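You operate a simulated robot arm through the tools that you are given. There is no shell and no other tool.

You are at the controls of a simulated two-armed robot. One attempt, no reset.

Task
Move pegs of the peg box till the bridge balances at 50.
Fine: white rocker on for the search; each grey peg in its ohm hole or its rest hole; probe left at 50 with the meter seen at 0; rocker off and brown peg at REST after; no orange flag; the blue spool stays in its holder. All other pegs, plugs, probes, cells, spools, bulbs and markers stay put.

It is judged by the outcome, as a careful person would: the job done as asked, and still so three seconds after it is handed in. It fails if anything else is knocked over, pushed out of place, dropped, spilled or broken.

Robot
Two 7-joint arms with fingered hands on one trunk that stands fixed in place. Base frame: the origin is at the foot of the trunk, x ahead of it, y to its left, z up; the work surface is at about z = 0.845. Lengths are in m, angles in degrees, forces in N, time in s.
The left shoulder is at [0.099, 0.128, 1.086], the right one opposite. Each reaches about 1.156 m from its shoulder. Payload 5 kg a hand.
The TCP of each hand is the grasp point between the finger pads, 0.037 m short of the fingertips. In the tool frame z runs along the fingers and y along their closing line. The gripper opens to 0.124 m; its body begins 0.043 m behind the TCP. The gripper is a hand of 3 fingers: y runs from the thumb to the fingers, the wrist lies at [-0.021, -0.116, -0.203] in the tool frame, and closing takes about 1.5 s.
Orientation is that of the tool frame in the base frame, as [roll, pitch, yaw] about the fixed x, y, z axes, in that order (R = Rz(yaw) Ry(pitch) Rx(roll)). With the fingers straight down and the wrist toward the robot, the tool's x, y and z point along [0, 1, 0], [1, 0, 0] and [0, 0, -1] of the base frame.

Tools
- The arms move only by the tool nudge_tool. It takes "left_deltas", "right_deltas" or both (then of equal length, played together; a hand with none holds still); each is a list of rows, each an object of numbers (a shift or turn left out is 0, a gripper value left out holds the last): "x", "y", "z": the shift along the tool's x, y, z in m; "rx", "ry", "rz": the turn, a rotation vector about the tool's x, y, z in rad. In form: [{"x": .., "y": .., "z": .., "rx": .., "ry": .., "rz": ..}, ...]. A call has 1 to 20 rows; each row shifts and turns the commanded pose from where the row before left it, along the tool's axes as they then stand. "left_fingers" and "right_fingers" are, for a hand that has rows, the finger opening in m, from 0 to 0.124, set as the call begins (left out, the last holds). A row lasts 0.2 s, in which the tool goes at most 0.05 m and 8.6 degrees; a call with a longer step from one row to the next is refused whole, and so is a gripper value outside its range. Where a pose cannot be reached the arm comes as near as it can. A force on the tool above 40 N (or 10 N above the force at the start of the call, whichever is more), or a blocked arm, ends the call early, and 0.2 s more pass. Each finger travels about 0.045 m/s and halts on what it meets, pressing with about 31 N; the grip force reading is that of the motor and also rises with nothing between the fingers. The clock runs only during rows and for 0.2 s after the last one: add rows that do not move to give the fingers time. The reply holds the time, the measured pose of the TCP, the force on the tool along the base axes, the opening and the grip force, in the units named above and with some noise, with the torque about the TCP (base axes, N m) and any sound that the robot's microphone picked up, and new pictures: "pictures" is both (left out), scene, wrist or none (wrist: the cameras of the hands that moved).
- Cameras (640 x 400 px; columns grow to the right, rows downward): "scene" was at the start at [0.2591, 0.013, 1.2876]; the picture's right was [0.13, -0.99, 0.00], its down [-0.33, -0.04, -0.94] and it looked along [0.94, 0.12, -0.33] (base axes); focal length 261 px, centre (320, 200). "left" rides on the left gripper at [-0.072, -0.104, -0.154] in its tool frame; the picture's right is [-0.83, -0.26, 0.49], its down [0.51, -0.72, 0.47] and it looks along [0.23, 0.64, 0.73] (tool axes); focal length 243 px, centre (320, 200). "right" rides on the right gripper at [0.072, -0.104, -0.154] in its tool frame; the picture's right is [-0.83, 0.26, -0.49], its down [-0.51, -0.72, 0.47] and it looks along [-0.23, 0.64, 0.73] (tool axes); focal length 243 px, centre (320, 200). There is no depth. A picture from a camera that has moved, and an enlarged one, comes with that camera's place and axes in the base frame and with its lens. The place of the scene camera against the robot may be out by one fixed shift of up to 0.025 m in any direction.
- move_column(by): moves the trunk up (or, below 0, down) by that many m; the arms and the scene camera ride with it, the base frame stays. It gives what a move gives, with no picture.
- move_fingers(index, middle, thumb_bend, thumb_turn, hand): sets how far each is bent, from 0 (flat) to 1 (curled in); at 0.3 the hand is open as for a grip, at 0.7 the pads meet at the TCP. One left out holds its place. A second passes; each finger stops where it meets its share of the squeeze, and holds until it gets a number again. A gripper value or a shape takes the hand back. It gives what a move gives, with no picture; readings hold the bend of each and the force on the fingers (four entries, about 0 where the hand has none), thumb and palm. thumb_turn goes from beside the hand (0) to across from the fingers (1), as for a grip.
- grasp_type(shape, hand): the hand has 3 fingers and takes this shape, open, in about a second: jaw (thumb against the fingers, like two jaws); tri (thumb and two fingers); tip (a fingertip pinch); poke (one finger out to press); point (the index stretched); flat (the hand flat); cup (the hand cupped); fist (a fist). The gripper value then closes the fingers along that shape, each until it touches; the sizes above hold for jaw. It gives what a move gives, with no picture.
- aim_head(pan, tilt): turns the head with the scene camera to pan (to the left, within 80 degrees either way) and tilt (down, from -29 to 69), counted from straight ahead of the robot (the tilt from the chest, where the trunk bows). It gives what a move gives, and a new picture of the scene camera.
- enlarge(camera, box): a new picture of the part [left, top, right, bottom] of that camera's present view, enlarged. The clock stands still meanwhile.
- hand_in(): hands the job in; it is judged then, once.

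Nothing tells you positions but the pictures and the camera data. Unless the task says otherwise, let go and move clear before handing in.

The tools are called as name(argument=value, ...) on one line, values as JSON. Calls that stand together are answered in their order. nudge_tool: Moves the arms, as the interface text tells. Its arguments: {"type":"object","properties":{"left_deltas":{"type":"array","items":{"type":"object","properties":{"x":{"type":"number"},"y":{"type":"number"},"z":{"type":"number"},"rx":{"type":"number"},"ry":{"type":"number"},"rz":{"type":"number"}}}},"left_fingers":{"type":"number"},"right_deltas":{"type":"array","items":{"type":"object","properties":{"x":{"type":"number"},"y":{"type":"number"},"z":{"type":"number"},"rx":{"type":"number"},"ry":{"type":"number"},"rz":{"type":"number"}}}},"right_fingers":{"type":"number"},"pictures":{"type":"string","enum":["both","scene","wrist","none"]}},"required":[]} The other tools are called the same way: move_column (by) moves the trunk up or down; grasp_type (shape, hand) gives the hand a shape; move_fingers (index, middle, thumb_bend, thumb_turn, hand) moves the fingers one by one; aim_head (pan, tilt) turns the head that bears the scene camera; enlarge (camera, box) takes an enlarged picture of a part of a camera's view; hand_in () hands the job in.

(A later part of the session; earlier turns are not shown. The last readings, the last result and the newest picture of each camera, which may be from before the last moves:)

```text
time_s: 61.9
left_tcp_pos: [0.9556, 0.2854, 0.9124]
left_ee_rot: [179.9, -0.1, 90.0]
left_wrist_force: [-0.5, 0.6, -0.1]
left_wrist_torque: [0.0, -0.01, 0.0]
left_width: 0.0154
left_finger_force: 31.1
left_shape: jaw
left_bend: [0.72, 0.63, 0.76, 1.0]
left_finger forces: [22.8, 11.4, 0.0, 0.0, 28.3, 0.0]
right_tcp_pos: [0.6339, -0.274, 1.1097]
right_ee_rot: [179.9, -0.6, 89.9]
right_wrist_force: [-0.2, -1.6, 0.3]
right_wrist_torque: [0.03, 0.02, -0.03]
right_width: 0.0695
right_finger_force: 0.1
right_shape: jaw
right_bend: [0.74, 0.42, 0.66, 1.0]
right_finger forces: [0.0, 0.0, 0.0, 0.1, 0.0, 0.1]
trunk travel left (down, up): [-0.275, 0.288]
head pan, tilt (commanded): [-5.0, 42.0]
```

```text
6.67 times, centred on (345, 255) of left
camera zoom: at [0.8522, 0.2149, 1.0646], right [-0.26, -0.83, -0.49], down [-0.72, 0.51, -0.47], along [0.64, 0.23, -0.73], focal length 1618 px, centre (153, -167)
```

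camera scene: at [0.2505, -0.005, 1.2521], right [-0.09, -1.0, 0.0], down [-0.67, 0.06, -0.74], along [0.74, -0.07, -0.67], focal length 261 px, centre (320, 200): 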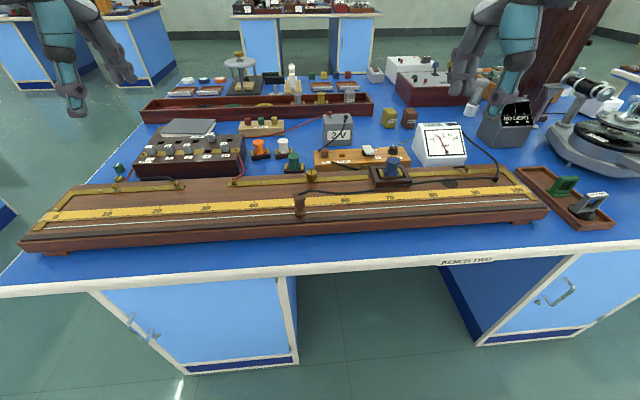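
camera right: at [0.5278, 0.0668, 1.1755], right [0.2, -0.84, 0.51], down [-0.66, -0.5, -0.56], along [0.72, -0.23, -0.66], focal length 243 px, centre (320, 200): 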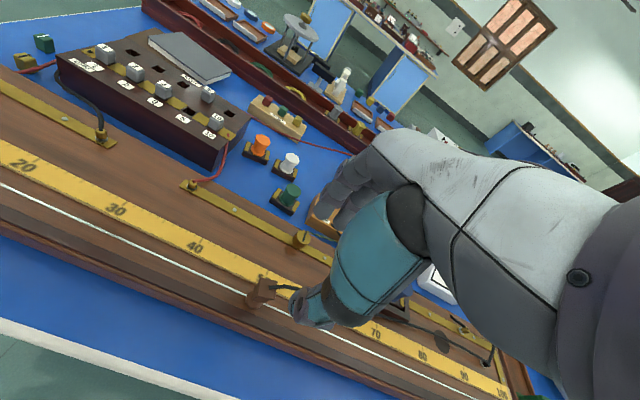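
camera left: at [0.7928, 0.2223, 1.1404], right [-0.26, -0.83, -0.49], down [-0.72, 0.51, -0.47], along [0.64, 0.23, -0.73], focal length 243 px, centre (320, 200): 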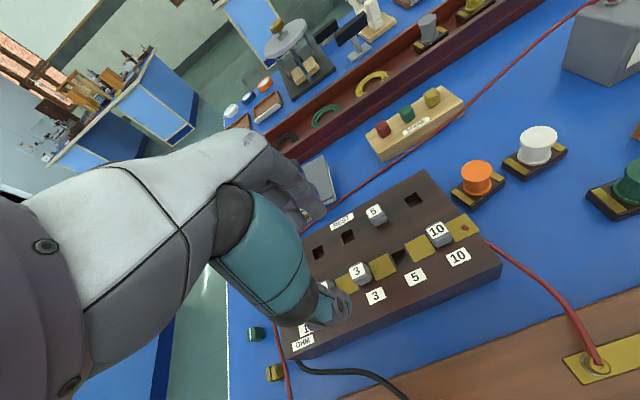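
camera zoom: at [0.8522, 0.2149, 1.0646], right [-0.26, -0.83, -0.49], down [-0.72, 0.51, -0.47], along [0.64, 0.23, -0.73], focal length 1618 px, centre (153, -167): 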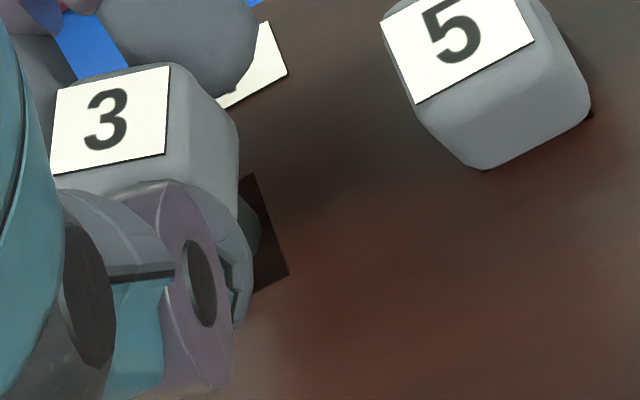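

nudge_tool(left_deltas=[{"z": 0.0015}, {"z": 0.0015}, {}], pictures="none")

enlarge(camera="scene", box=[184, 120, 214, 150])

```text
time_s: 62.7
left_tcp_pos: [0.955, 0.2857, 0.9076]
left_ee_rot: [179.9, 0.0, 90.0]
left_wrist_force: [-0.9, -0.5, 0.5]
left_wrist_torque: [0.0, 0.03, 0.0]
left_width: 0.0155
left_finger_force: 31.4
left_shape: jaw
left_bend: [0.72, 0.63, 0.76, 1.0]
left_finger forces: [22.8, 11.3, 0.0, 0.0, 28.7, 0.0]
right_tcp_pos: [0.6339, -0.2748, 1.1101]
right_ee_rot: [179.9, -0.5, 89.9]
right_wrist_force: [-1.2, 0.4, -0.3]
right_wrist_torque: [-0.02, -0.02, 0.02]
right_width: 0.07
right_finger_force: 0.1
right_shape: jaw
right_bend: [0.74, 0.42, 0.66, 1.0]
right_finger forces: [0.1, 0.0, 0.0, 0.1, 0.0, 0.0]
trunk travel left (down, up): [-0.275, 0.288]
head pan, tilt (commanded): [-5.0, 42.0]
```

```text
13.33 times, centred on (199, 135) of scene
camera zoom: at [0.2498, -0.0062, 1.2523], right [-0.09, -1.0, 0.0], down [-0.67, 0.06, -0.74], along [0.74, -0.06, -0.67], focal length 3479 px, centre (1933, 1067)
```

zoom: 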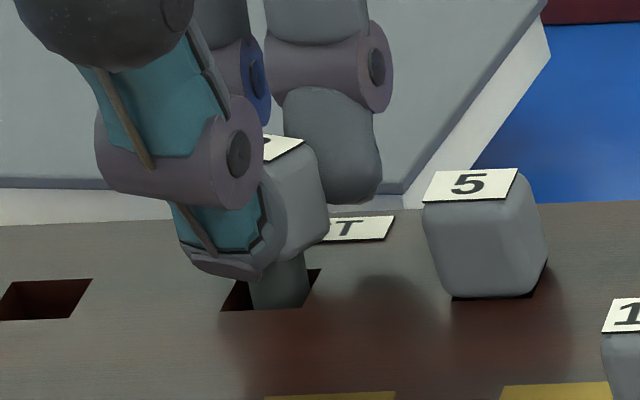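

The shank is in the hole with no force. Continue down until it seats or the thumb touches.

nudge_tool(left_deltas=[{"z": 0.0015}, {"z": 0.0015}, {"z": 0.0015}, {"z": 0.0015}, {}], pictures="none")

enlarge(camera="scene", box=[184, 120, 214, 150])

```text
time_s: 63.9
left_tcp_pos: [0.9561, 0.2862, 0.9043]
left_ee_rot: [179.8, -0.1, 89.9]
left_wrist_force: [-4.6, 0.0, 0.8]
left_wrist_torque: [-0.02, 0.21, 0.01]
left_width: 0.015
left_finger_force: 30.4
left_shape: jaw
left_bend: [0.72, 0.64, 0.76, 1.0]
left_finger forces: [22.4, 11.5, 0.0, 0.1, 31.2, 0.1]
right_tcp_pos: [0.6346, -0.2746, 1.1111]
right_ee_rot: [179.9, -0.6, 89.9]
right_wrist_force: [0.0, 0.1, 0.5]
right_wrist_torque: [-0.02, -0.02, 0.03]
right_width: 0.0696
right_finger_force: 0.1
right_shape: jaw
right_bend: [0.74, 0.42, 0.66, 1.0]
right_finger forces: [0.1, 0.0, 0.0, 0.0, 0.0, 0.0]
trunk travel left (down, up): [-0.275, 0.288]
head pan, tilt (commanded): [-5.0, 42.0]
```

```text
13.33 times, centred on (199, 135) of scene
camera zoom: at [0.2492, -0.0062, 1.2524], right [-0.09, -1.0, 0.0], down [-0.67, 0.06, -0.74], along [0.74, -0.06, -0.67], focal length 3479 px, centre (1933, 1067)
```

zoom: 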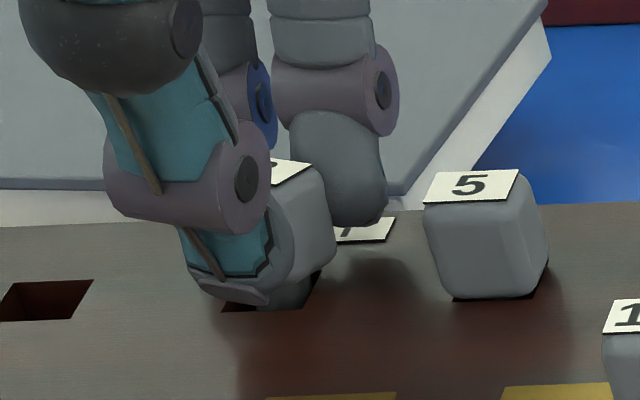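

nudge_tool(left_deltas=[{"z": 0.0015, "y": -0.001}, {"z": 0.0015}, {"z": 0.001}, {}], pictures="none")

enlarge(camera="scene", box=[184, 120, 214, 150])

enlarge(camera="left", box=[280, 190, 400, 280])

```text
time_s: 64.9
left_tcp_pos: [0.9541, 0.2866, 0.9011]
left_ee_rot: [179.6, 0.0, 90.0]
left_wrist_force: [0.7, -0.5, 10.2]
left_wrist_torque: [-0.05, -0.14, 0.04]
left_width: 0.0154
left_finger_force: 31.0
left_shape: jaw
left_bend: [0.72, 0.64, 0.76, 1.0]
left_finger forces: [23.9, 12.3, 0.1, 0.0, 29.2, 0.1]
right_tcp_pos: [0.6341, -0.2751, 1.1109]
right_ee_rot: [179.9, -0.5, 89.9]
right_wrist_force: [0.5, -0.3, -0.2]
right_wrist_torque: [-0.01, 0.01, 0.01]
right_width: 0.0697
right_finger_force: 0.0
right_shape: jaw
right_bend: [0.74, 0.42, 0.66, 1.0]
right_finger forces: [0.0, 0.0, 0.0, 0.0, 0.0, 0.1]
trunk travel left (down, up): [-0.275, 0.288]
head pan, tilt (commanded): [-5.0, 42.0]
```

```text
13.33 times, centred on (199, 135) of scene
camera zoom: at [0.2488, -0.0065, 1.2525], right [-0.09, -1.0, 0.0], down [-0.67, 0.06, -0.74], along [0.74, -0.06, -0.67], focal length 3479 px, centre (1933, 1067)
```

zoom: 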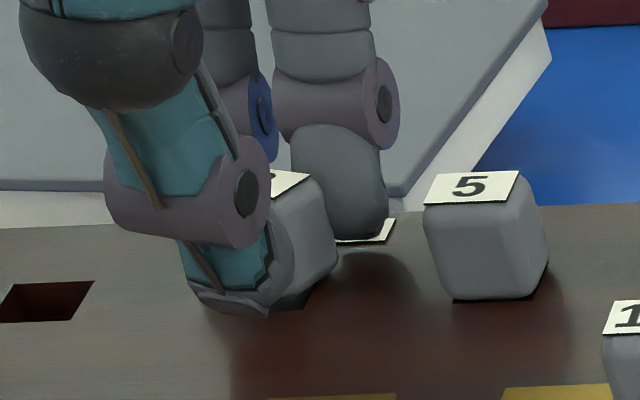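

```text
4.44 times, centred on (340, 235) of left
camera zoom: at [0.8503, 0.215, 1.0535], right [-0.26, -0.83, -0.49], down [-0.72, 0.51, -0.47], along [0.64, 0.23, -0.73], focal length 1078 px, centre (231, 44)
```

zoom: 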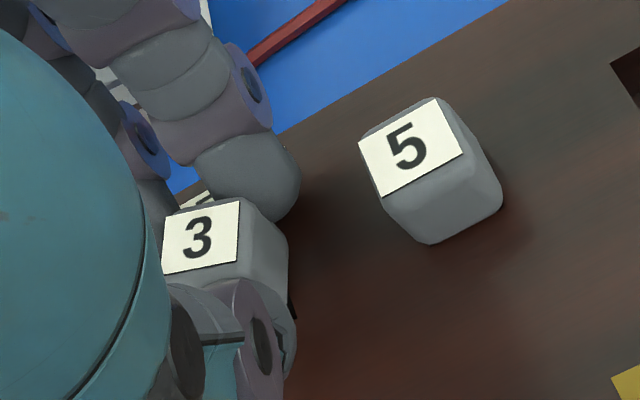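

The peg is in the hole, about 2 mm proud with 10 N contact. Release and lift, then look.

nudge_tool(left_deltas=[{"z": -0.0015}, {}, {}, {}], left_fingers=0.045, pictures="none")

nudge_tool(left_deltas=[{}, {"z": -0.02}, {"z": -0.03}, {"z": -0.02, "rx": 0.006}, {}], left_fingers=0.05, pictures="none")

enlarge(camera="scene", box=[150, 110, 230, 170])

enlarge(camera="left", box=[260, 190, 420, 310])

enlarge(camera="scene", box=[400, 115, 480, 175])

```text
time_s: 65.9
left_tcp_pos: [0.9538, 0.2858, 0.9008]
left_ee_rot: [180.0, 0.0, 89.9]
left_wrist_force: [-1.6, 0.4, 0.2]
left_wrist_torque: [0.0, -0.01, -0.03]
left_width: 0.0448
left_finger_force: 0.0
left_shape: jaw
left_bend: [0.74, 0.51, 0.73, 1.0]
left_finger forces: [0.1, 0.0, 0.0, 0.1, 0.0, 0.0]
right_tcp_pos: [0.6347, -0.2745, 1.1103]
right_ee_rot: [179.9, -0.6, 90.0]
right_wrist_force: [0.2, 0.8, 0.2]
right_wrist_torque: [-0.02, 0.02, 0.01]
right_width: 0.0695
right_finger_force: 0.1
right_shape: jaw
right_bend: [0.74, 0.42, 0.66, 1.0]
right_finger forces: [0.1, 0.1, 0.0, 0.0, 0.1, 0.1]
trunk travel left (down, up): [-0.275, 0.288]
head pan, tilt (commanded): [-5.0, 42.0]
```

```text
time_s: 67.1
left_tcp_pos: [0.9533, 0.2853, 0.97]
left_ee_rot: [-179.7, -0.1, 90.0]
left_wrist_force: [0.4, -1.1, -0.1]
left_wrist_torque: [-0.03, -0.02, 0.01]
left_width: 0.0496
left_finger_force: 0.1
left_shape: jaw
left_bend: [0.74, 0.49, 0.72, 1.0]
left_finger forces: [0.1, 0.0, 0.0, 0.0, 0.1, 0.1]
right_tcp_pos: [0.6341, -0.2741, 1.1091]
right_ee_rot: [179.9, -0.6, 89.8]
right_wrist_force: [0.1, 0.7, -0.1]
right_wrist_torque: [-0.01, 0.03, 0.0]
right_width: 0.0696
right_finger_force: 0.0
right_shape: jaw
right_bend: [0.74, 0.42, 0.66, 1.0]
right_finger forces: [0.0, 0.1, 0.0, 0.0, 0.1, 0.0]
trunk travel left (down, up): [-0.275, 0.288]
head pan, tilt (commanded): [-5.0, 42.0]
```

```text
6.67 times, centred on (190, 140) of scene
camera zoom: at [0.2501, -0.006, 1.2522], right [-0.09, -1.0, 0.0], down [-0.67, 0.06, -0.74], along [0.74, -0.06, -0.67], focal length 1740 px, centre (1187, 600)
```

zoom: 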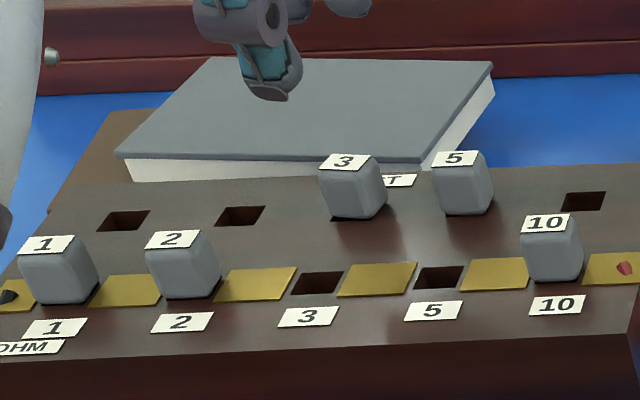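

```text
3.33 times, centred on (340, 250) of left
camera zoom: at [0.8511, 0.2143, 1.1232], right [-0.26, -0.83, -0.49], down [-0.72, 0.51, -0.47], along [0.64, 0.23, -0.73], focal length 809 px, centre (253, 33)
```

zoom: 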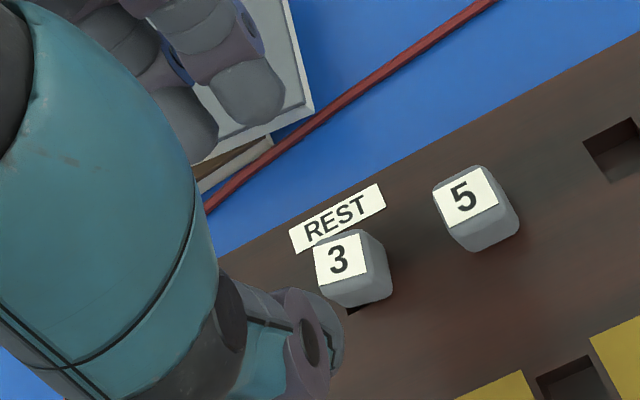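

```text
6.67 times, centred on (440, 145) of scene
camera zoom: at [0.2501, -0.006, 1.2522], right [-0.09, -1.0, 0.0], down [-0.67, 0.06, -0.74], along [0.74, -0.06, -0.67], focal length 1740 px, centre (-480, 567)
```

zoom: 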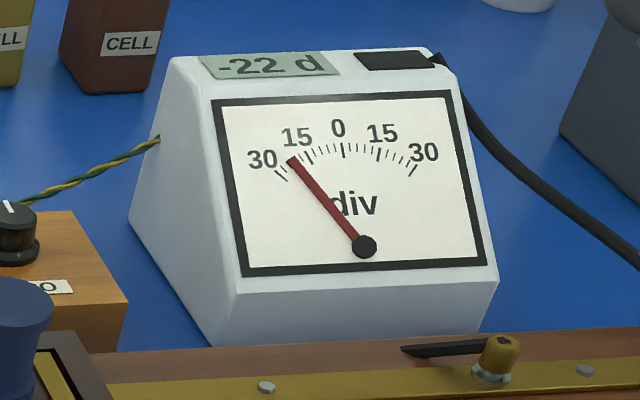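

enlarge(camera="scene", box=[184, 120, 214, 145])

enlarge(camera="left", box=[325, 225, 405, 285])

```text
16.00 times, centred on (199, 132) of scene
camera zoom: at [0.2501, -0.006, 1.2522], right [-0.09, -1.0, 0.0], down [-0.67, 0.06, -0.74], along [0.74, -0.06, -0.67], focal length 4175 px, centre (2256, 1280)
```

zoom: 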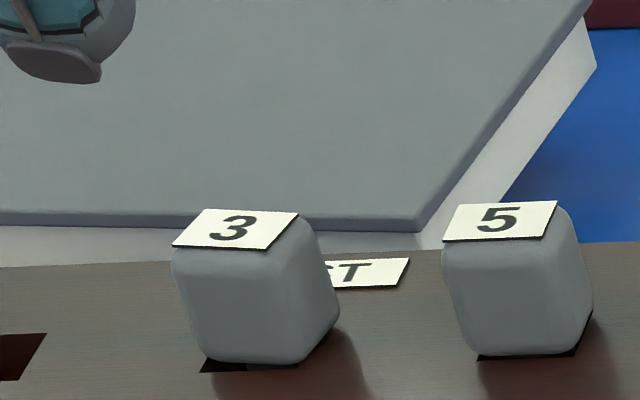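

```text
6.67 times, centred on (365, 255) of left
camera zoom: at [0.8511, 0.2143, 1.1232], right [-0.26, -0.83, -0.49], down [-0.72, 0.51, -0.47], along [0.64, 0.23, -0.73], focal length 1618 px, centre (20, -167)
```

zoom: 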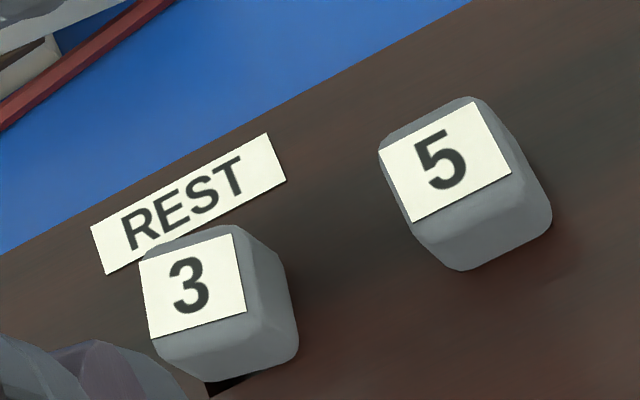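

Peg 3 is seated in its REST hole and the meter stays at −22 d, no flag. Next: grip peg 5 at REST. Move over it at height and check alignment.

nudge_tool(left_deltas=[{"rx": -0.005, "x": -0.0215, "y": 0.001}, {"x": -0.0215, "y": 0.001}, {"z": 0.02}, {"z": 0.015}, {}], left_fingers=0.05, pictures="none")

enlarge(camera="left", box=[240, 170, 400, 290])

enlarge(camera="scene", box=[150, 100, 250, 170])

```text
time_s: 68.3
left_tcp_pos: [0.9556, 0.2425, 0.9358]
left_ee_rot: [179.8, 0.0, 90.0]
left_wrist_force: [0.1, -0.6, 0.1]
left_wrist_torque: [0.0, 0.0, -0.01]
left_width: 0.0496
left_finger_force: 0.0
left_shape: jaw
left_bend: [0.74, 0.49, 0.72, 1.0]
left_finger forces: [0.0, 0.0, 0.1, 0.0, 0.0, 0.1]
right_tcp_pos: [0.6341, -0.2753, 1.1107]
right_ee_rot: [179.9, -0.5, 89.9]
right_wrist_force: [-0.4, -0.2, 0.7]
right_wrist_torque: [-0.06, -0.02, 0.02]
right_width: 0.0695
right_finger_force: 0.1
right_shape: jaw
right_bend: [0.74, 0.42, 0.66, 1.0]
right_finger forces: [0.0, 0.0, 0.0, 0.0, 0.0, 0.0]
trunk travel left (down, up): [-0.275, 0.288]
head pan, tilt (commanded): [-5.0, 42.0]
```

```text
3.33 times, centred on (320, 230) of left
camera zoom: at [0.8524, 0.1709, 1.089], right [-0.26, -0.83, -0.49], down [-0.72, 0.51, -0.47], along [0.64, 0.23, -0.73], focal length 809 px, centre (320, 100)
```

zoom: 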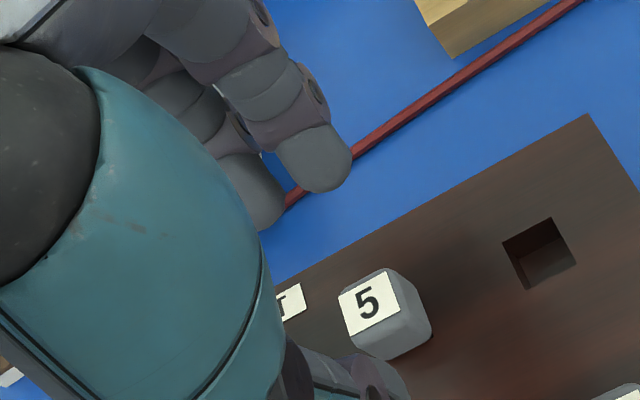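

```text
5.71 times, centred on (200, 135) of scene
camera zoom: at [0.2497, -0.0061, 1.2523], right [-0.09, -1.0, 0.0], down [-0.67, 0.06, -0.74], along [0.74, -0.06, -0.67], focal length 1491 px, centre (1006, 571)
```

zoom: 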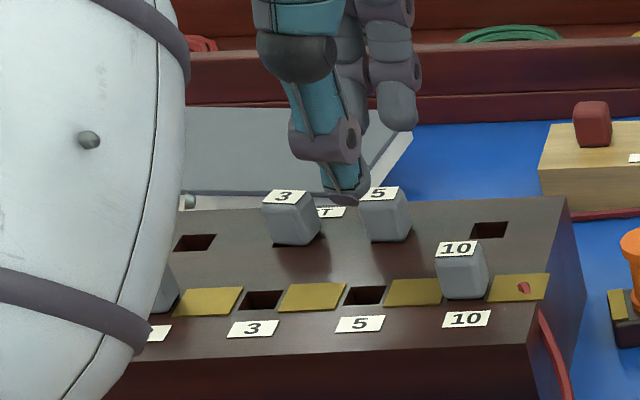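

Aligned within 1 mm. Lower to the grip height and close.

nudge_tool(left_deltas=[{"z": 0.012}, {"z": 0.012}, {"z": 0.005}, {"z": 0.004}, {}], left_fingers=0.05, pictures="none")

enlarge(camera="left", box=[240, 170, 400, 290])

enlarge(camera="scene", box=[160, 110, 240, 170])

```text
time_s: 69.5
left_tcp_pos: [0.9554, 0.2426, 0.9029]
left_ee_rot: [180.0, 0.0, 89.9]
left_wrist_force: [0.2, 0.8, -0.3]
left_wrist_torque: [0.01, -0.04, -0.03]
left_width: 0.0494
left_finger_force: 0.1
left_shape: jaw
left_bend: [0.74, 0.49, 0.72, 1.0]
left_finger forces: [0.0, 0.0, 0.0, 0.0, 0.0, 0.0]
right_tcp_pos: [0.6345, -0.2745, 1.1108]
right_ee_rot: [179.9, -0.6, 89.9]
right_wrist_force: [-0.4, 0.0, -0.4]
right_wrist_torque: [-0.02, 0.01, 0.02]
right_width: 0.0692
right_finger_force: 0.1
right_shape: jaw
right_bend: [0.74, 0.42, 0.66, 1.0]
right_finger forces: [0.0, 0.0, 0.0, 0.1, 0.0, 0.0]
trunk travel left (down, up): [-0.275, 0.288]
head pan, tilt (commanded): [-5.0, 42.0]
```

```text
3.33 times, centred on (320, 230) of left
camera zoom: at [0.8532, 0.1721, 1.0551], right [-0.26, -0.83, -0.49], down [-0.72, 0.51, -0.47], along [0.64, 0.23, -0.73], focal length 809 px, centre (320, 100)
```

zoom: 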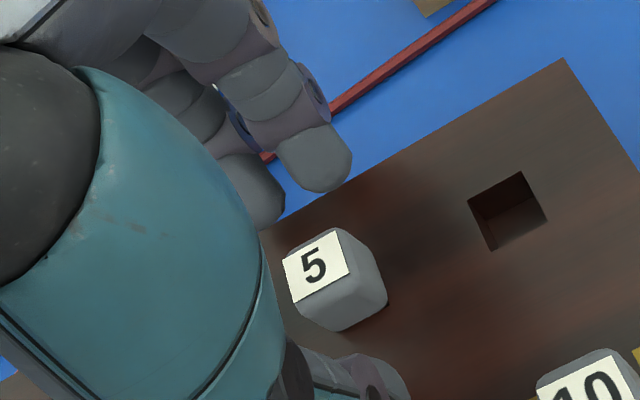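

```text
6.67 times, centred on (200, 140) of scene
camera zoom: at [0.2498, -0.0062, 1.2523], right [-0.09, -1.0, 0.0], down [-0.67, 0.06, -0.74], along [0.74, -0.06, -0.67], focal length 1740 px, centre (1120, 600)
```

zoom: 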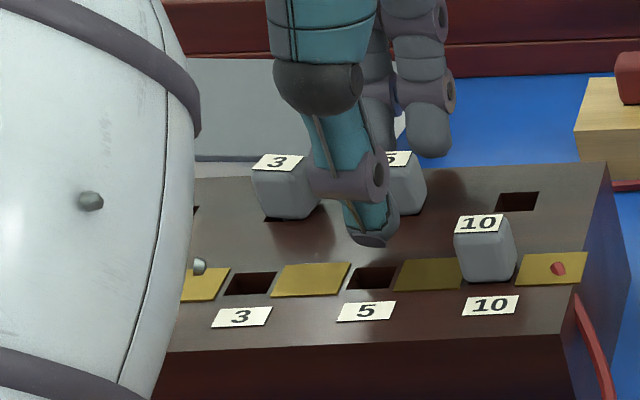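

nudge_tool(left_deltas=[{"x": -0.0015, "y": -0.001}, {}], pictures="scene")

```text
time_s: 70.1
left_tcp_pos: [0.9567, 0.242, 0.9038]
left_ee_rot: [179.8, 0.0, 90.0]
left_wrist_force: [0.3, 0.8, 0.2]
left_wrist_torque: [-0.02, -0.03, -0.01]
left_width: 0.0496
left_finger_force: 0.0
left_shape: jaw
left_bend: [0.74, 0.49, 0.72, 1.0]
left_finger forces: [0.0, 0.0, 0.1, 0.1, 0.1, 0.0]
right_tcp_pos: [0.6342, -0.2752, 1.1111]
right_ee_rot: [180.0, -0.6, 89.8]
right_wrist_force: [-0.3, -0.7, -0.2]
right_wrist_torque: [0.01, -0.02, 0.01]
right_width: 0.0696
right_finger_force: 0.0
right_shape: jaw
right_bend: [0.74, 0.42, 0.66, 1.0]
right_finger forces: [0.1, 0.1, 0.0, 0.0, 0.0, 0.0]
trunk travel left (down, up): [-0.275, 0.288]
head pan, tilt (commanded): [-5.0, 42.0]
camera scene: at [0.2499, -0.0061, 1.2522], right [-0.09, -1.0, 0.0], down [-0.67, 0.06, -0.74], along [0.74, -0.06, -0.67], focal length 261 px, centre (320, 200)
```

scene: 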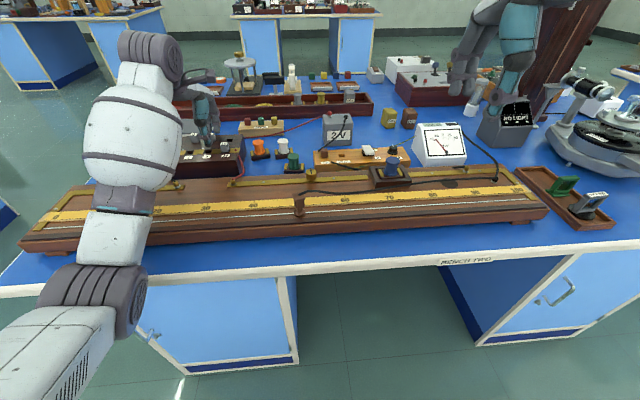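

The arm is well clear of the bench. Now close on peg 5.

nudge_tool(left_deltas=[{"z": 0.0015}, {}, {}, {}, {}], left_fingers=0.024, pictures="none")

enlarge(camera="left", box=[240, 170, 400, 290])

enlarge(camera="scene", box=[160, 110, 240, 170])

```text
time_s: 71.3
left_tcp_pos: [0.9555, 0.2411, 0.901]
left_ee_rot: [179.9, 0.0, 90.0]
left_wrist_force: [-0.7, 0.0, 0.4]
left_wrist_torque: [0.0, 0.01, -0.02]
left_width: 0.0247
left_finger_force: 0.0
left_shape: jaw
left_bend: [0.73, 0.59, 0.74, 1.0]
left_finger forces: [0.1, 0.1, 0.0, 0.1, 0.0, 0.0]
right_tcp_pos: [0.6351, -0.275, 1.1105]
right_ee_rot: [179.9, -0.7, 89.9]
right_wrist_force: [0.3, -0.6, 0.1]
right_wrist_torque: [0.01, 0.02, 0.0]
right_width: 0.0698
right_finger_force: 0.0
right_shape: jaw
right_bend: [0.74, 0.42, 0.66, 1.0]
right_finger forces: [0.0, 0.1, 0.0, 0.0, 0.0, 0.0]
trunk travel left (down, up): [-0.275, 0.288]
head pan, tilt (commanded): [-5.0, 42.0]
```

```text
3.33 times, centred on (320, 230) of left
camera zoom: at [0.8525, 0.1699, 1.0536], right [-0.26, -0.83, -0.49], down [-0.72, 0.51, -0.47], along [0.64, 0.23, -0.73], focal length 809 px, centre (320, 100)
```

zoom: 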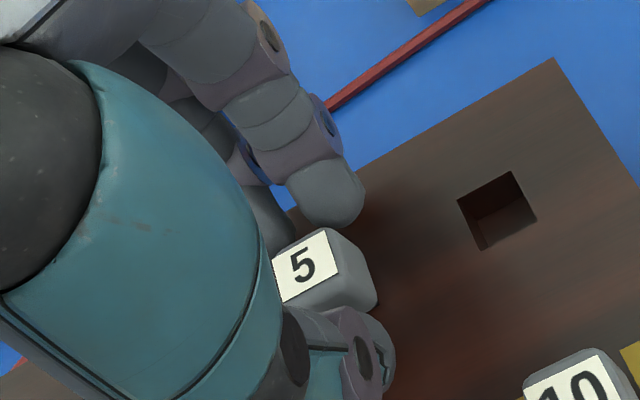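

```text
6.67 times, centred on (200, 140) of scene
camera zoom: at [0.2499, -0.0062, 1.2522], right [-0.09, -1.0, 0.0], down [-0.67, 0.06, -0.74], along [0.74, -0.06, -0.67], focal length 1740 px, centre (1120, 600)
```

zoom: 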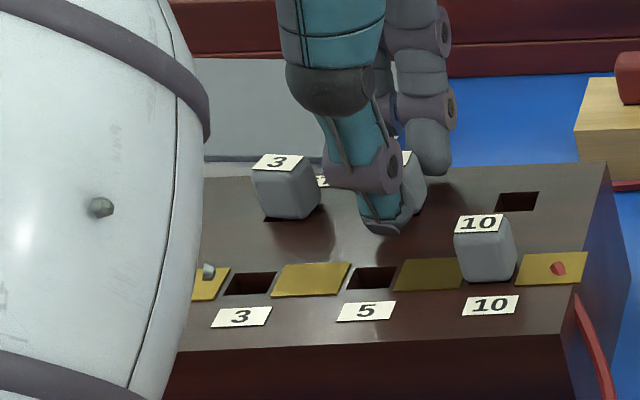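

nudge_tool(left_deltas=[{}, {}, {}, {}, {}], left_fingers=0.008, pictures="none")

enlarge(camera="left", box=[240, 170, 400, 290])

```text
time_s: 72.5
left_tcp_pos: [0.9547, 0.2405, 0.9008]
left_ee_rot: [179.9, 0.0, 90.0]
left_wrist_force: [-0.5, 0.2, -0.1]
left_wrist_torque: [0.0, 0.01, -0.01]
left_width: 0.015
left_finger_force: 31.1
left_shape: jaw
left_bend: [0.72, 0.64, 0.74, 1.0]
left_finger forces: [17.5, 8.4, 0.0, 0.0, 27.3, 0.0]
right_tcp_pos: [0.635, -0.2752, 1.1106]
right_ee_rot: [179.9, -0.6, 89.9]
right_wrist_force: [-0.3, 0.2, 0.0]
right_wrist_torque: [0.05, 0.01, 0.0]
right_width: 0.0697
right_finger_force: 0.1
right_shape: jaw
right_bend: [0.74, 0.42, 0.66, 1.0]
right_finger forces: [0.0, 0.1, 0.0, 0.0, 0.0, 0.0]
trunk travel left (down, up): [-0.275, 0.288]
head pan, tilt (commanded): [-5.0, 42.0]
```

```text
3.33 times, centred on (320, 230) of left
camera zoom: at [0.8525, 0.1699, 1.0536], right [-0.26, -0.83, -0.49], down [-0.72, 0.51, -0.47], along [0.64, 0.23, -0.73], focal length 809 px, centre (320, 100)
```

zoom: 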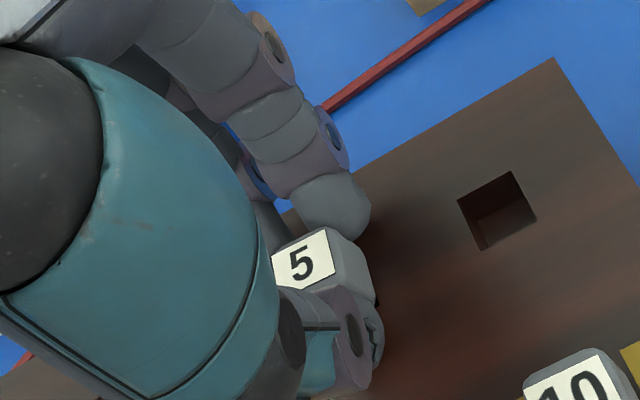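

Good three-point grip again. Lift peg 5 straight up and move to the ohm row.

nudge_tool(left_deltas=[{"z": -0.006}, {"z": -0.01}, {"z": -0.012}, {"z": -0.01}, {"y": -0.019}, {"y": -0.019}, {"y": -0.0195}, {}], pictures="none")

enlarge(camera="left", box=[260, 180, 420, 300])

enlarge(camera="scene", box=[180, 120, 240, 165])

```text
time_s: 74.3
left_tcp_pos: [0.8981, 0.2406, 0.9381]
left_ee_rot: [179.9, -0.1, 90.0]
left_wrist_force: [1.0, -0.2, -1.3]
left_wrist_torque: [0.0, 0.04, -0.01]
left_width: 0.0149
left_finger_force: 31.4
left_shape: jaw
left_bend: [0.72, 0.64, 0.74, 1.0]
left_finger forces: [17.6, 8.3, 0.1, 0.1, 27.3, 0.0]
right_tcp_pos: [0.6345, -0.2739, 1.1118]
right_ee_rot: [179.9, -0.7, 89.9]
right_wrist_force: [0.1, -1.2, 0.1]
right_wrist_torque: [-0.02, 0.0, -0.04]
right_width: 0.0697
right_finger_force: 0.1
right_shape: jaw
right_bend: [0.74, 0.42, 0.66, 1.0]
right_finger forces: [0.0, 0.0, 0.0, 0.0, 0.0, 0.0]
trunk travel left (down, up): [-0.275, 0.288]
head pan, tilt (commanded): [-5.0, 42.0]
```

```text
3.33 times, centred on (340, 240) of left
camera zoom: at [0.7955, 0.1715, 1.0911], right [-0.26, -0.83, -0.49], down [-0.72, 0.51, -0.47], along [0.64, 0.23, -0.73], focal length 809 px, centre (253, 67)
```

zoom: 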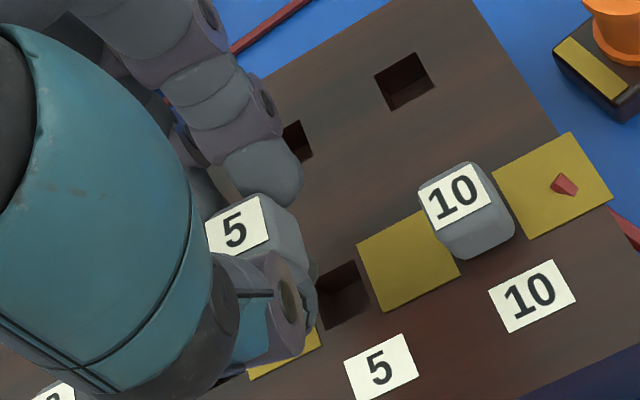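

```text
8.89 times, centred on (210, 142) of scene
camera zoom: at [0.2503, -0.0063, 1.2521], right [-0.09, -1.0, 0.0], down [-0.67, 0.06, -0.74], along [0.74, -0.06, -0.67], focal length 2320 px, centre (1298, 711)
```

zoom: 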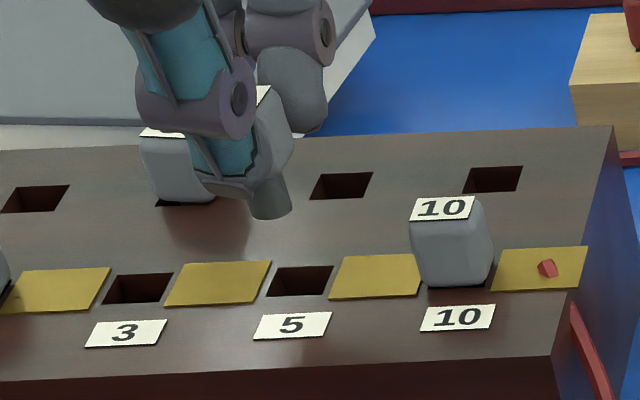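

Both views suggest a shift of about −2 to −3 mm in x and y. Apply part of it, lower to just above the hole, and re-measure.

nudge_tool(left_deltas=[{"x": -0.002, "y": -0.002, "z": 0.008}, {"z": 0.009}, {}], pictures="none")

enlarge(camera="left", box=[300, 220, 380, 290])

enlarge(camera="scene", box=[195, 130, 225, 155])

```text
time_s: 75.1
left_tcp_pos: [0.8953, 0.2401, 0.9219]
left_ee_rot: [179.9, 0.0, 90.0]
left_wrist_force: [-0.3, 0.3, 0.0]
left_wrist_torque: [-0.01, -0.01, 0.01]
left_width: 0.0145
left_finger_force: 30.3
left_shape: jaw
left_bend: [0.72, 0.64, 0.74, 1.0]
left_finger forces: [17.6, 8.5, 0.0, 0.0, 27.3, 0.0]
right_tcp_pos: [0.6347, -0.275, 1.1111]
right_ee_rot: [179.9, -0.6, 89.9]
right_wrist_force: [0.7, -1.0, 0.2]
right_wrist_torque: [-0.03, 0.02, 0.0]
right_width: 0.07
right_finger_force: 0.0
right_shape: jaw
right_bend: [0.74, 0.42, 0.66, 1.0]
right_finger forces: [0.0, 0.0, 0.0, 0.1, 0.1, 0.0]
trunk travel left (down, up): [-0.275, 0.288]
head pan, tilt (commanded): [-5.0, 42.0]
```

```text
5.71 times, centred on (340, 255) of left
camera zoom: at [0.7929, 0.1691, 1.0743], right [-0.26, -0.83, -0.49], down [-0.72, 0.51, -0.47], along [0.64, 0.23, -0.73], focal length 1386 px, centre (206, -114)
```

zoom: 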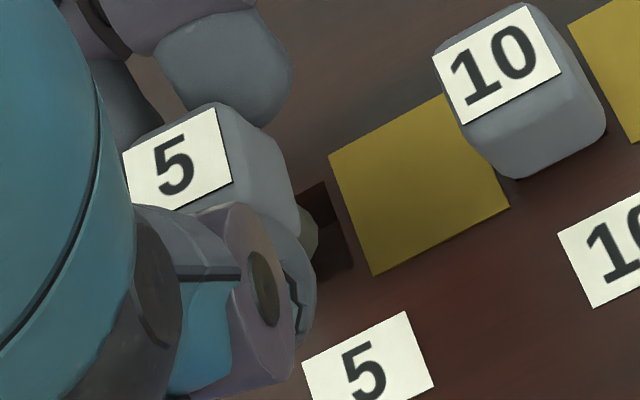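

```text
16.00 times, centred on (210, 142) of scene
camera zoom: at [0.2497, -0.0062, 1.2523], right [-0.09, -1.0, 0.0], down [-0.67, 0.06, -0.74], along [0.74, -0.06, -0.67], focal length 4175 px, centre (2080, 1120)
```

zoom: 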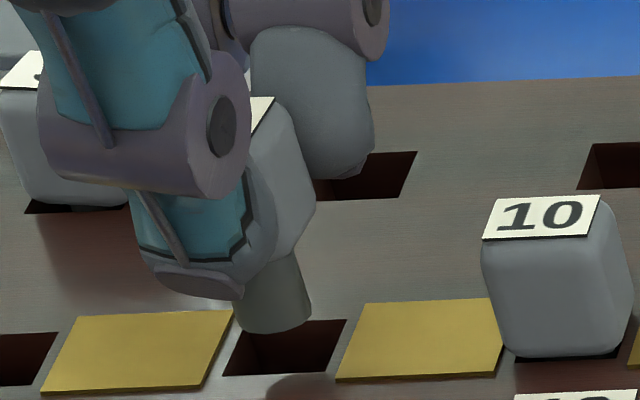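

In the scene view the shank now projects onto the hole centre. Lower in small steps.

nudge_tool(left_deltas=[{"z": 0.003}, {"z": 0.003}, {"z": 0.002}, {}], pictures="none")

enlarge(camera="scene", box=[195, 130, 225, 155])

```text
time_s: 76.1
left_tcp_pos: [0.896, 0.2391, 0.915]
left_ee_rot: [179.9, 0.0, 90.0]
left_wrist_force: [-0.5, 1.0, -0.5]
left_wrist_torque: [-0.01, -0.02, 0.0]
left_width: 0.0149
left_finger_force: 31.1
left_shape: jaw
left_bend: [0.72, 0.64, 0.74, 1.0]
left_finger forces: [17.5, 8.5, 0.0, 0.0, 27.3, 0.0]
right_tcp_pos: [0.6346, -0.2748, 1.1093]
right_ee_rot: [179.8, -0.6, 89.9]
right_wrist_force: [-0.2, 0.1, 0.9]
right_wrist_torque: [0.03, 0.0, 0.01]
right_width: 0.0698
right_finger_force: 0.1
right_shape: jaw
right_bend: [0.74, 0.42, 0.66, 1.0]
right_finger forces: [0.0, 0.0, 0.0, 0.0, 0.0, 0.1]
trunk travel left (down, up): [-0.275, 0.288]
head pan, tilt (commanded): [-5.0, 42.0]
```

```text
16.00 times, centred on (210, 142) of scene
camera zoom: at [0.2499, -0.0062, 1.2522], right [-0.09, -1.0, 0.0], down [-0.67, 0.06, -0.74], along [0.74, -0.06, -0.67], focal length 4175 px, centre (2080, 1120)
```

zoom: 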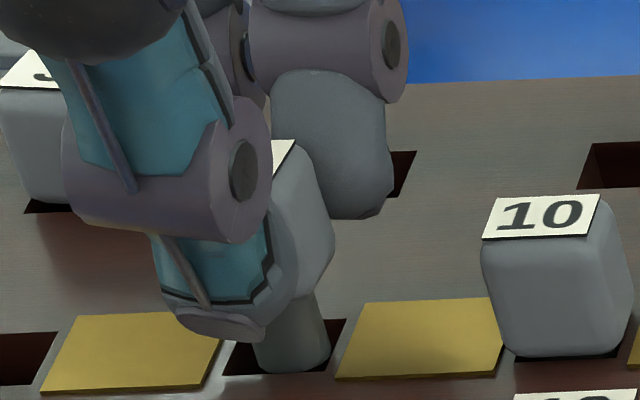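

nudge_tool(left_deltas=[{"y": 0.0012, "x": 0.0006}, {"z": 0.002}, {"z": 0.002}, {}], pictures="none")

enlarge(camera="scene", box=[195, 130, 225, 155])

```text
time_s: 77.1
left_tcp_pos: [0.8977, 0.2403, 0.9086]
left_ee_rot: [179.9, -0.1, 90.0]
left_wrist_force: [0.5, 0.3, -0.3]
left_wrist_torque: [-0.01, 0.01, 0.03]
left_width: 0.0147
left_finger_force: 30.8
left_shape: jaw
left_bend: [0.72, 0.64, 0.74, 1.0]
left_finger forces: [17.5, 8.4, 0.1, 0.0, 27.3, 0.1]
right_tcp_pos: [0.6352, -0.2748, 1.1103]
right_ee_rot: [179.9, -0.5, 89.9]
right_wrist_force: [0.1, 0.8, 0.1]
right_wrist_torque: [-0.02, -0.03, 0.01]
right_width: 0.0698
right_finger_force: 0.0
right_shape: jaw
right_bend: [0.74, 0.42, 0.66, 1.0]
right_finger forces: [0.1, 0.1, 0.0, 0.1, 0.1, 0.0]
trunk travel left (down, up): [-0.275, 0.288]
head pan, tilt (commanded): [-5.0, 42.0]
```

```text
16.00 times, centred on (210, 142) of scene
camera zoom: at [0.2499, -0.0062, 1.2522], right [-0.09, -1.0, 0.0], down [-0.67, 0.06, -0.74], along [0.74, -0.06, -0.67], focal length 4175 px, centre (2080, 1120)
```

zoom: 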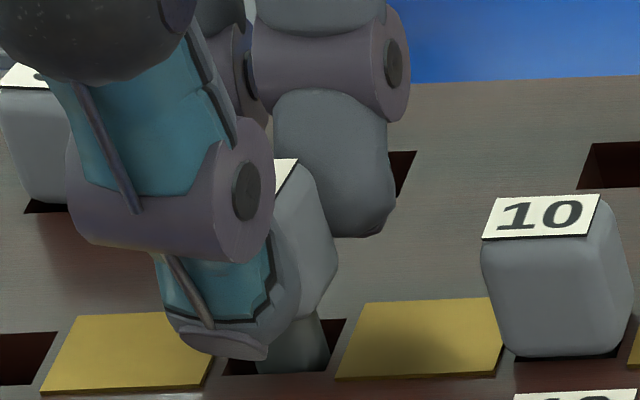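

The shank has entered the ohm-5 hole with no force. Continue down.

nudge_tool(left_deltas=[{"z": 0.002}, {"z": 0.002}, {"z": 0.0015}, {"z": 0.001}, {}], pictures="none")

enlarge(camera="scene", box=[195, 130, 225, 155])

enlarge(camera="scene", box=[400, 115, 480, 175])

```text
time_s: 78.3
left_tcp_pos: [0.8971, 0.2399, 0.9023]
left_ee_rot: [179.9, 0.1, 90.0]
left_wrist_force: [0.8, -0.7, -0.2]
left_wrist_torque: [-0.04, 0.02, 0.02]
left_width: 0.0146
left_finger_force: 31.3
left_shape: jaw
left_bend: [0.72, 0.64, 0.74, 1.0]
left_finger forces: [17.5, 8.4, 0.0, 0.0, 27.3, 0.1]
right_tcp_pos: [0.634, -0.2745, 1.1091]
right_ee_rot: [179.9, -0.6, 89.9]
right_wrist_force: [0.4, -0.4, -0.5]
right_wrist_torque: [0.01, 0.03, 0.0]
right_width: 0.0694
right_finger_force: 0.1
right_shape: jaw
right_bend: [0.74, 0.42, 0.66, 1.0]
right_finger forces: [0.1, 0.1, 0.0, 0.0, 0.0, 0.0]
trunk travel left (down, up): [-0.275, 0.288]
head pan, tilt (commanded): [-5.0, 42.0]
```

```text
16.00 times, centred on (210, 142) of scene
camera zoom: at [0.2499, -0.0062, 1.2522], right [-0.09, -1.0, 0.0], down [-0.67, 0.06, -0.74], along [0.74, -0.06, -0.67], focal length 4175 px, centre (2080, 1120)
```

zoom: 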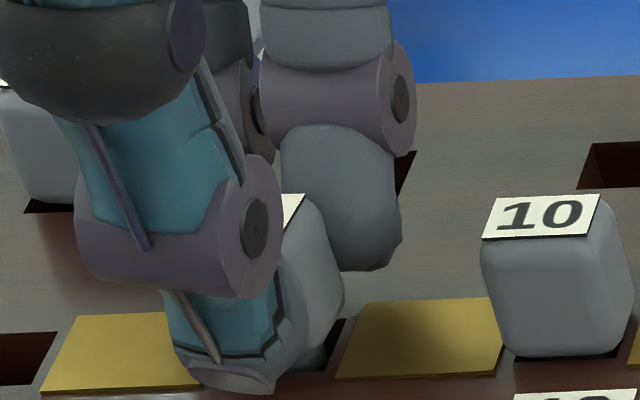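

```text
6.67 times, centred on (440, 145) of scene
camera zoom: at [0.2499, -0.0062, 1.2522], right [-0.09, -1.0, 0.0], down [-0.67, 0.06, -0.74], along [0.74, -0.06, -0.67], focal length 1740 px, centre (-480, 567)
```

zoom: 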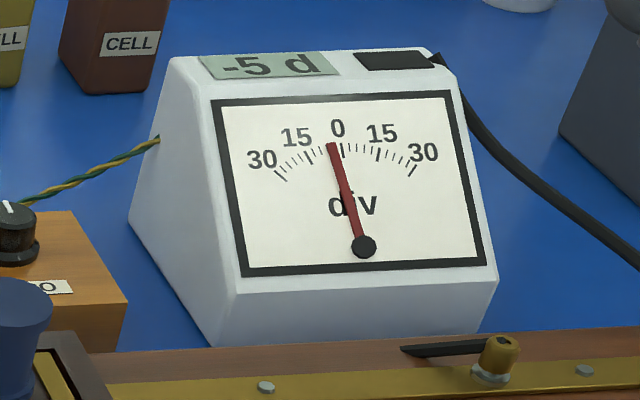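

The meter is moving toward zero (−5 d and perhaps still settling). Finish seating peg 5 and re-read.

nudge_tool(left_deltas=[{"z": 0.001}, {"z": 0.001}, {}, {}], pictures="none")

enlarge(camera="scene", box=[400, 115, 480, 175])

enlarge(camera="scene", box=[195, 130, 225, 155])

```text
time_s: 79.3
left_tcp_pos: [0.8979, 0.2397, 0.9003]
left_ee_rot: [179.9, 0.0, 90.0]
left_wrist_force: [0.1, 0.3, 0.2]
left_wrist_torque: [-0.01, 0.02, 0.02]
left_width: 0.0148
left_finger_force: 30.9
left_shape: jaw
left_bend: [0.72, 0.64, 0.74, 1.0]
left_finger forces: [17.6, 8.5, 0.0, 0.1, 27.3, 0.1]
right_tcp_pos: [0.6345, -0.275, 1.1109]
right_ee_rot: [179.9, -0.7, 89.7]
right_wrist_force: [-0.5, 0.5, -0.4]
right_wrist_torque: [-0.05, 0.0, 0.0]
right_width: 0.0697
right_finger_force: 0.0
right_shape: jaw
right_bend: [0.74, 0.42, 0.66, 1.0]
right_finger forces: [0.0, 0.0, 0.0, 0.0, 0.0, 0.1]
trunk travel left (down, up): [-0.275, 0.288]
head pan, tilt (commanded): [-5.0, 42.0]
```

```text
6.67 times, centred on (440, 145) of scene
camera zoom: at [0.25, -0.0062, 1.2522], right [-0.09, -1.0, 0.0], down [-0.67, 0.06, -0.74], along [0.74, -0.06, -0.67], focal length 1740 px, centre (-480, 567)
```

zoom: 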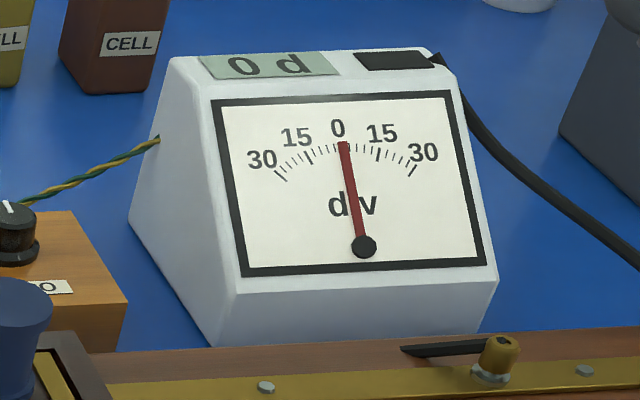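

```text
16.00 times, centred on (210, 142) of scene
camera zoom: at [0.25, -0.0062, 1.2522], right [-0.09, -1.0, 0.0], down [-0.67, 0.06, -0.74], along [0.74, -0.06, -0.67], focal length 4175 px, centre (2080, 1120)
```

zoom: 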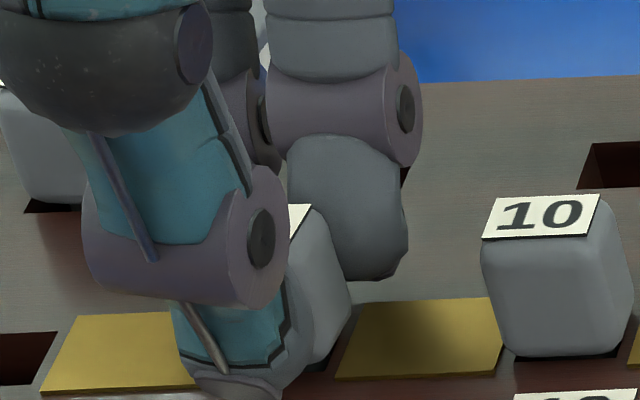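

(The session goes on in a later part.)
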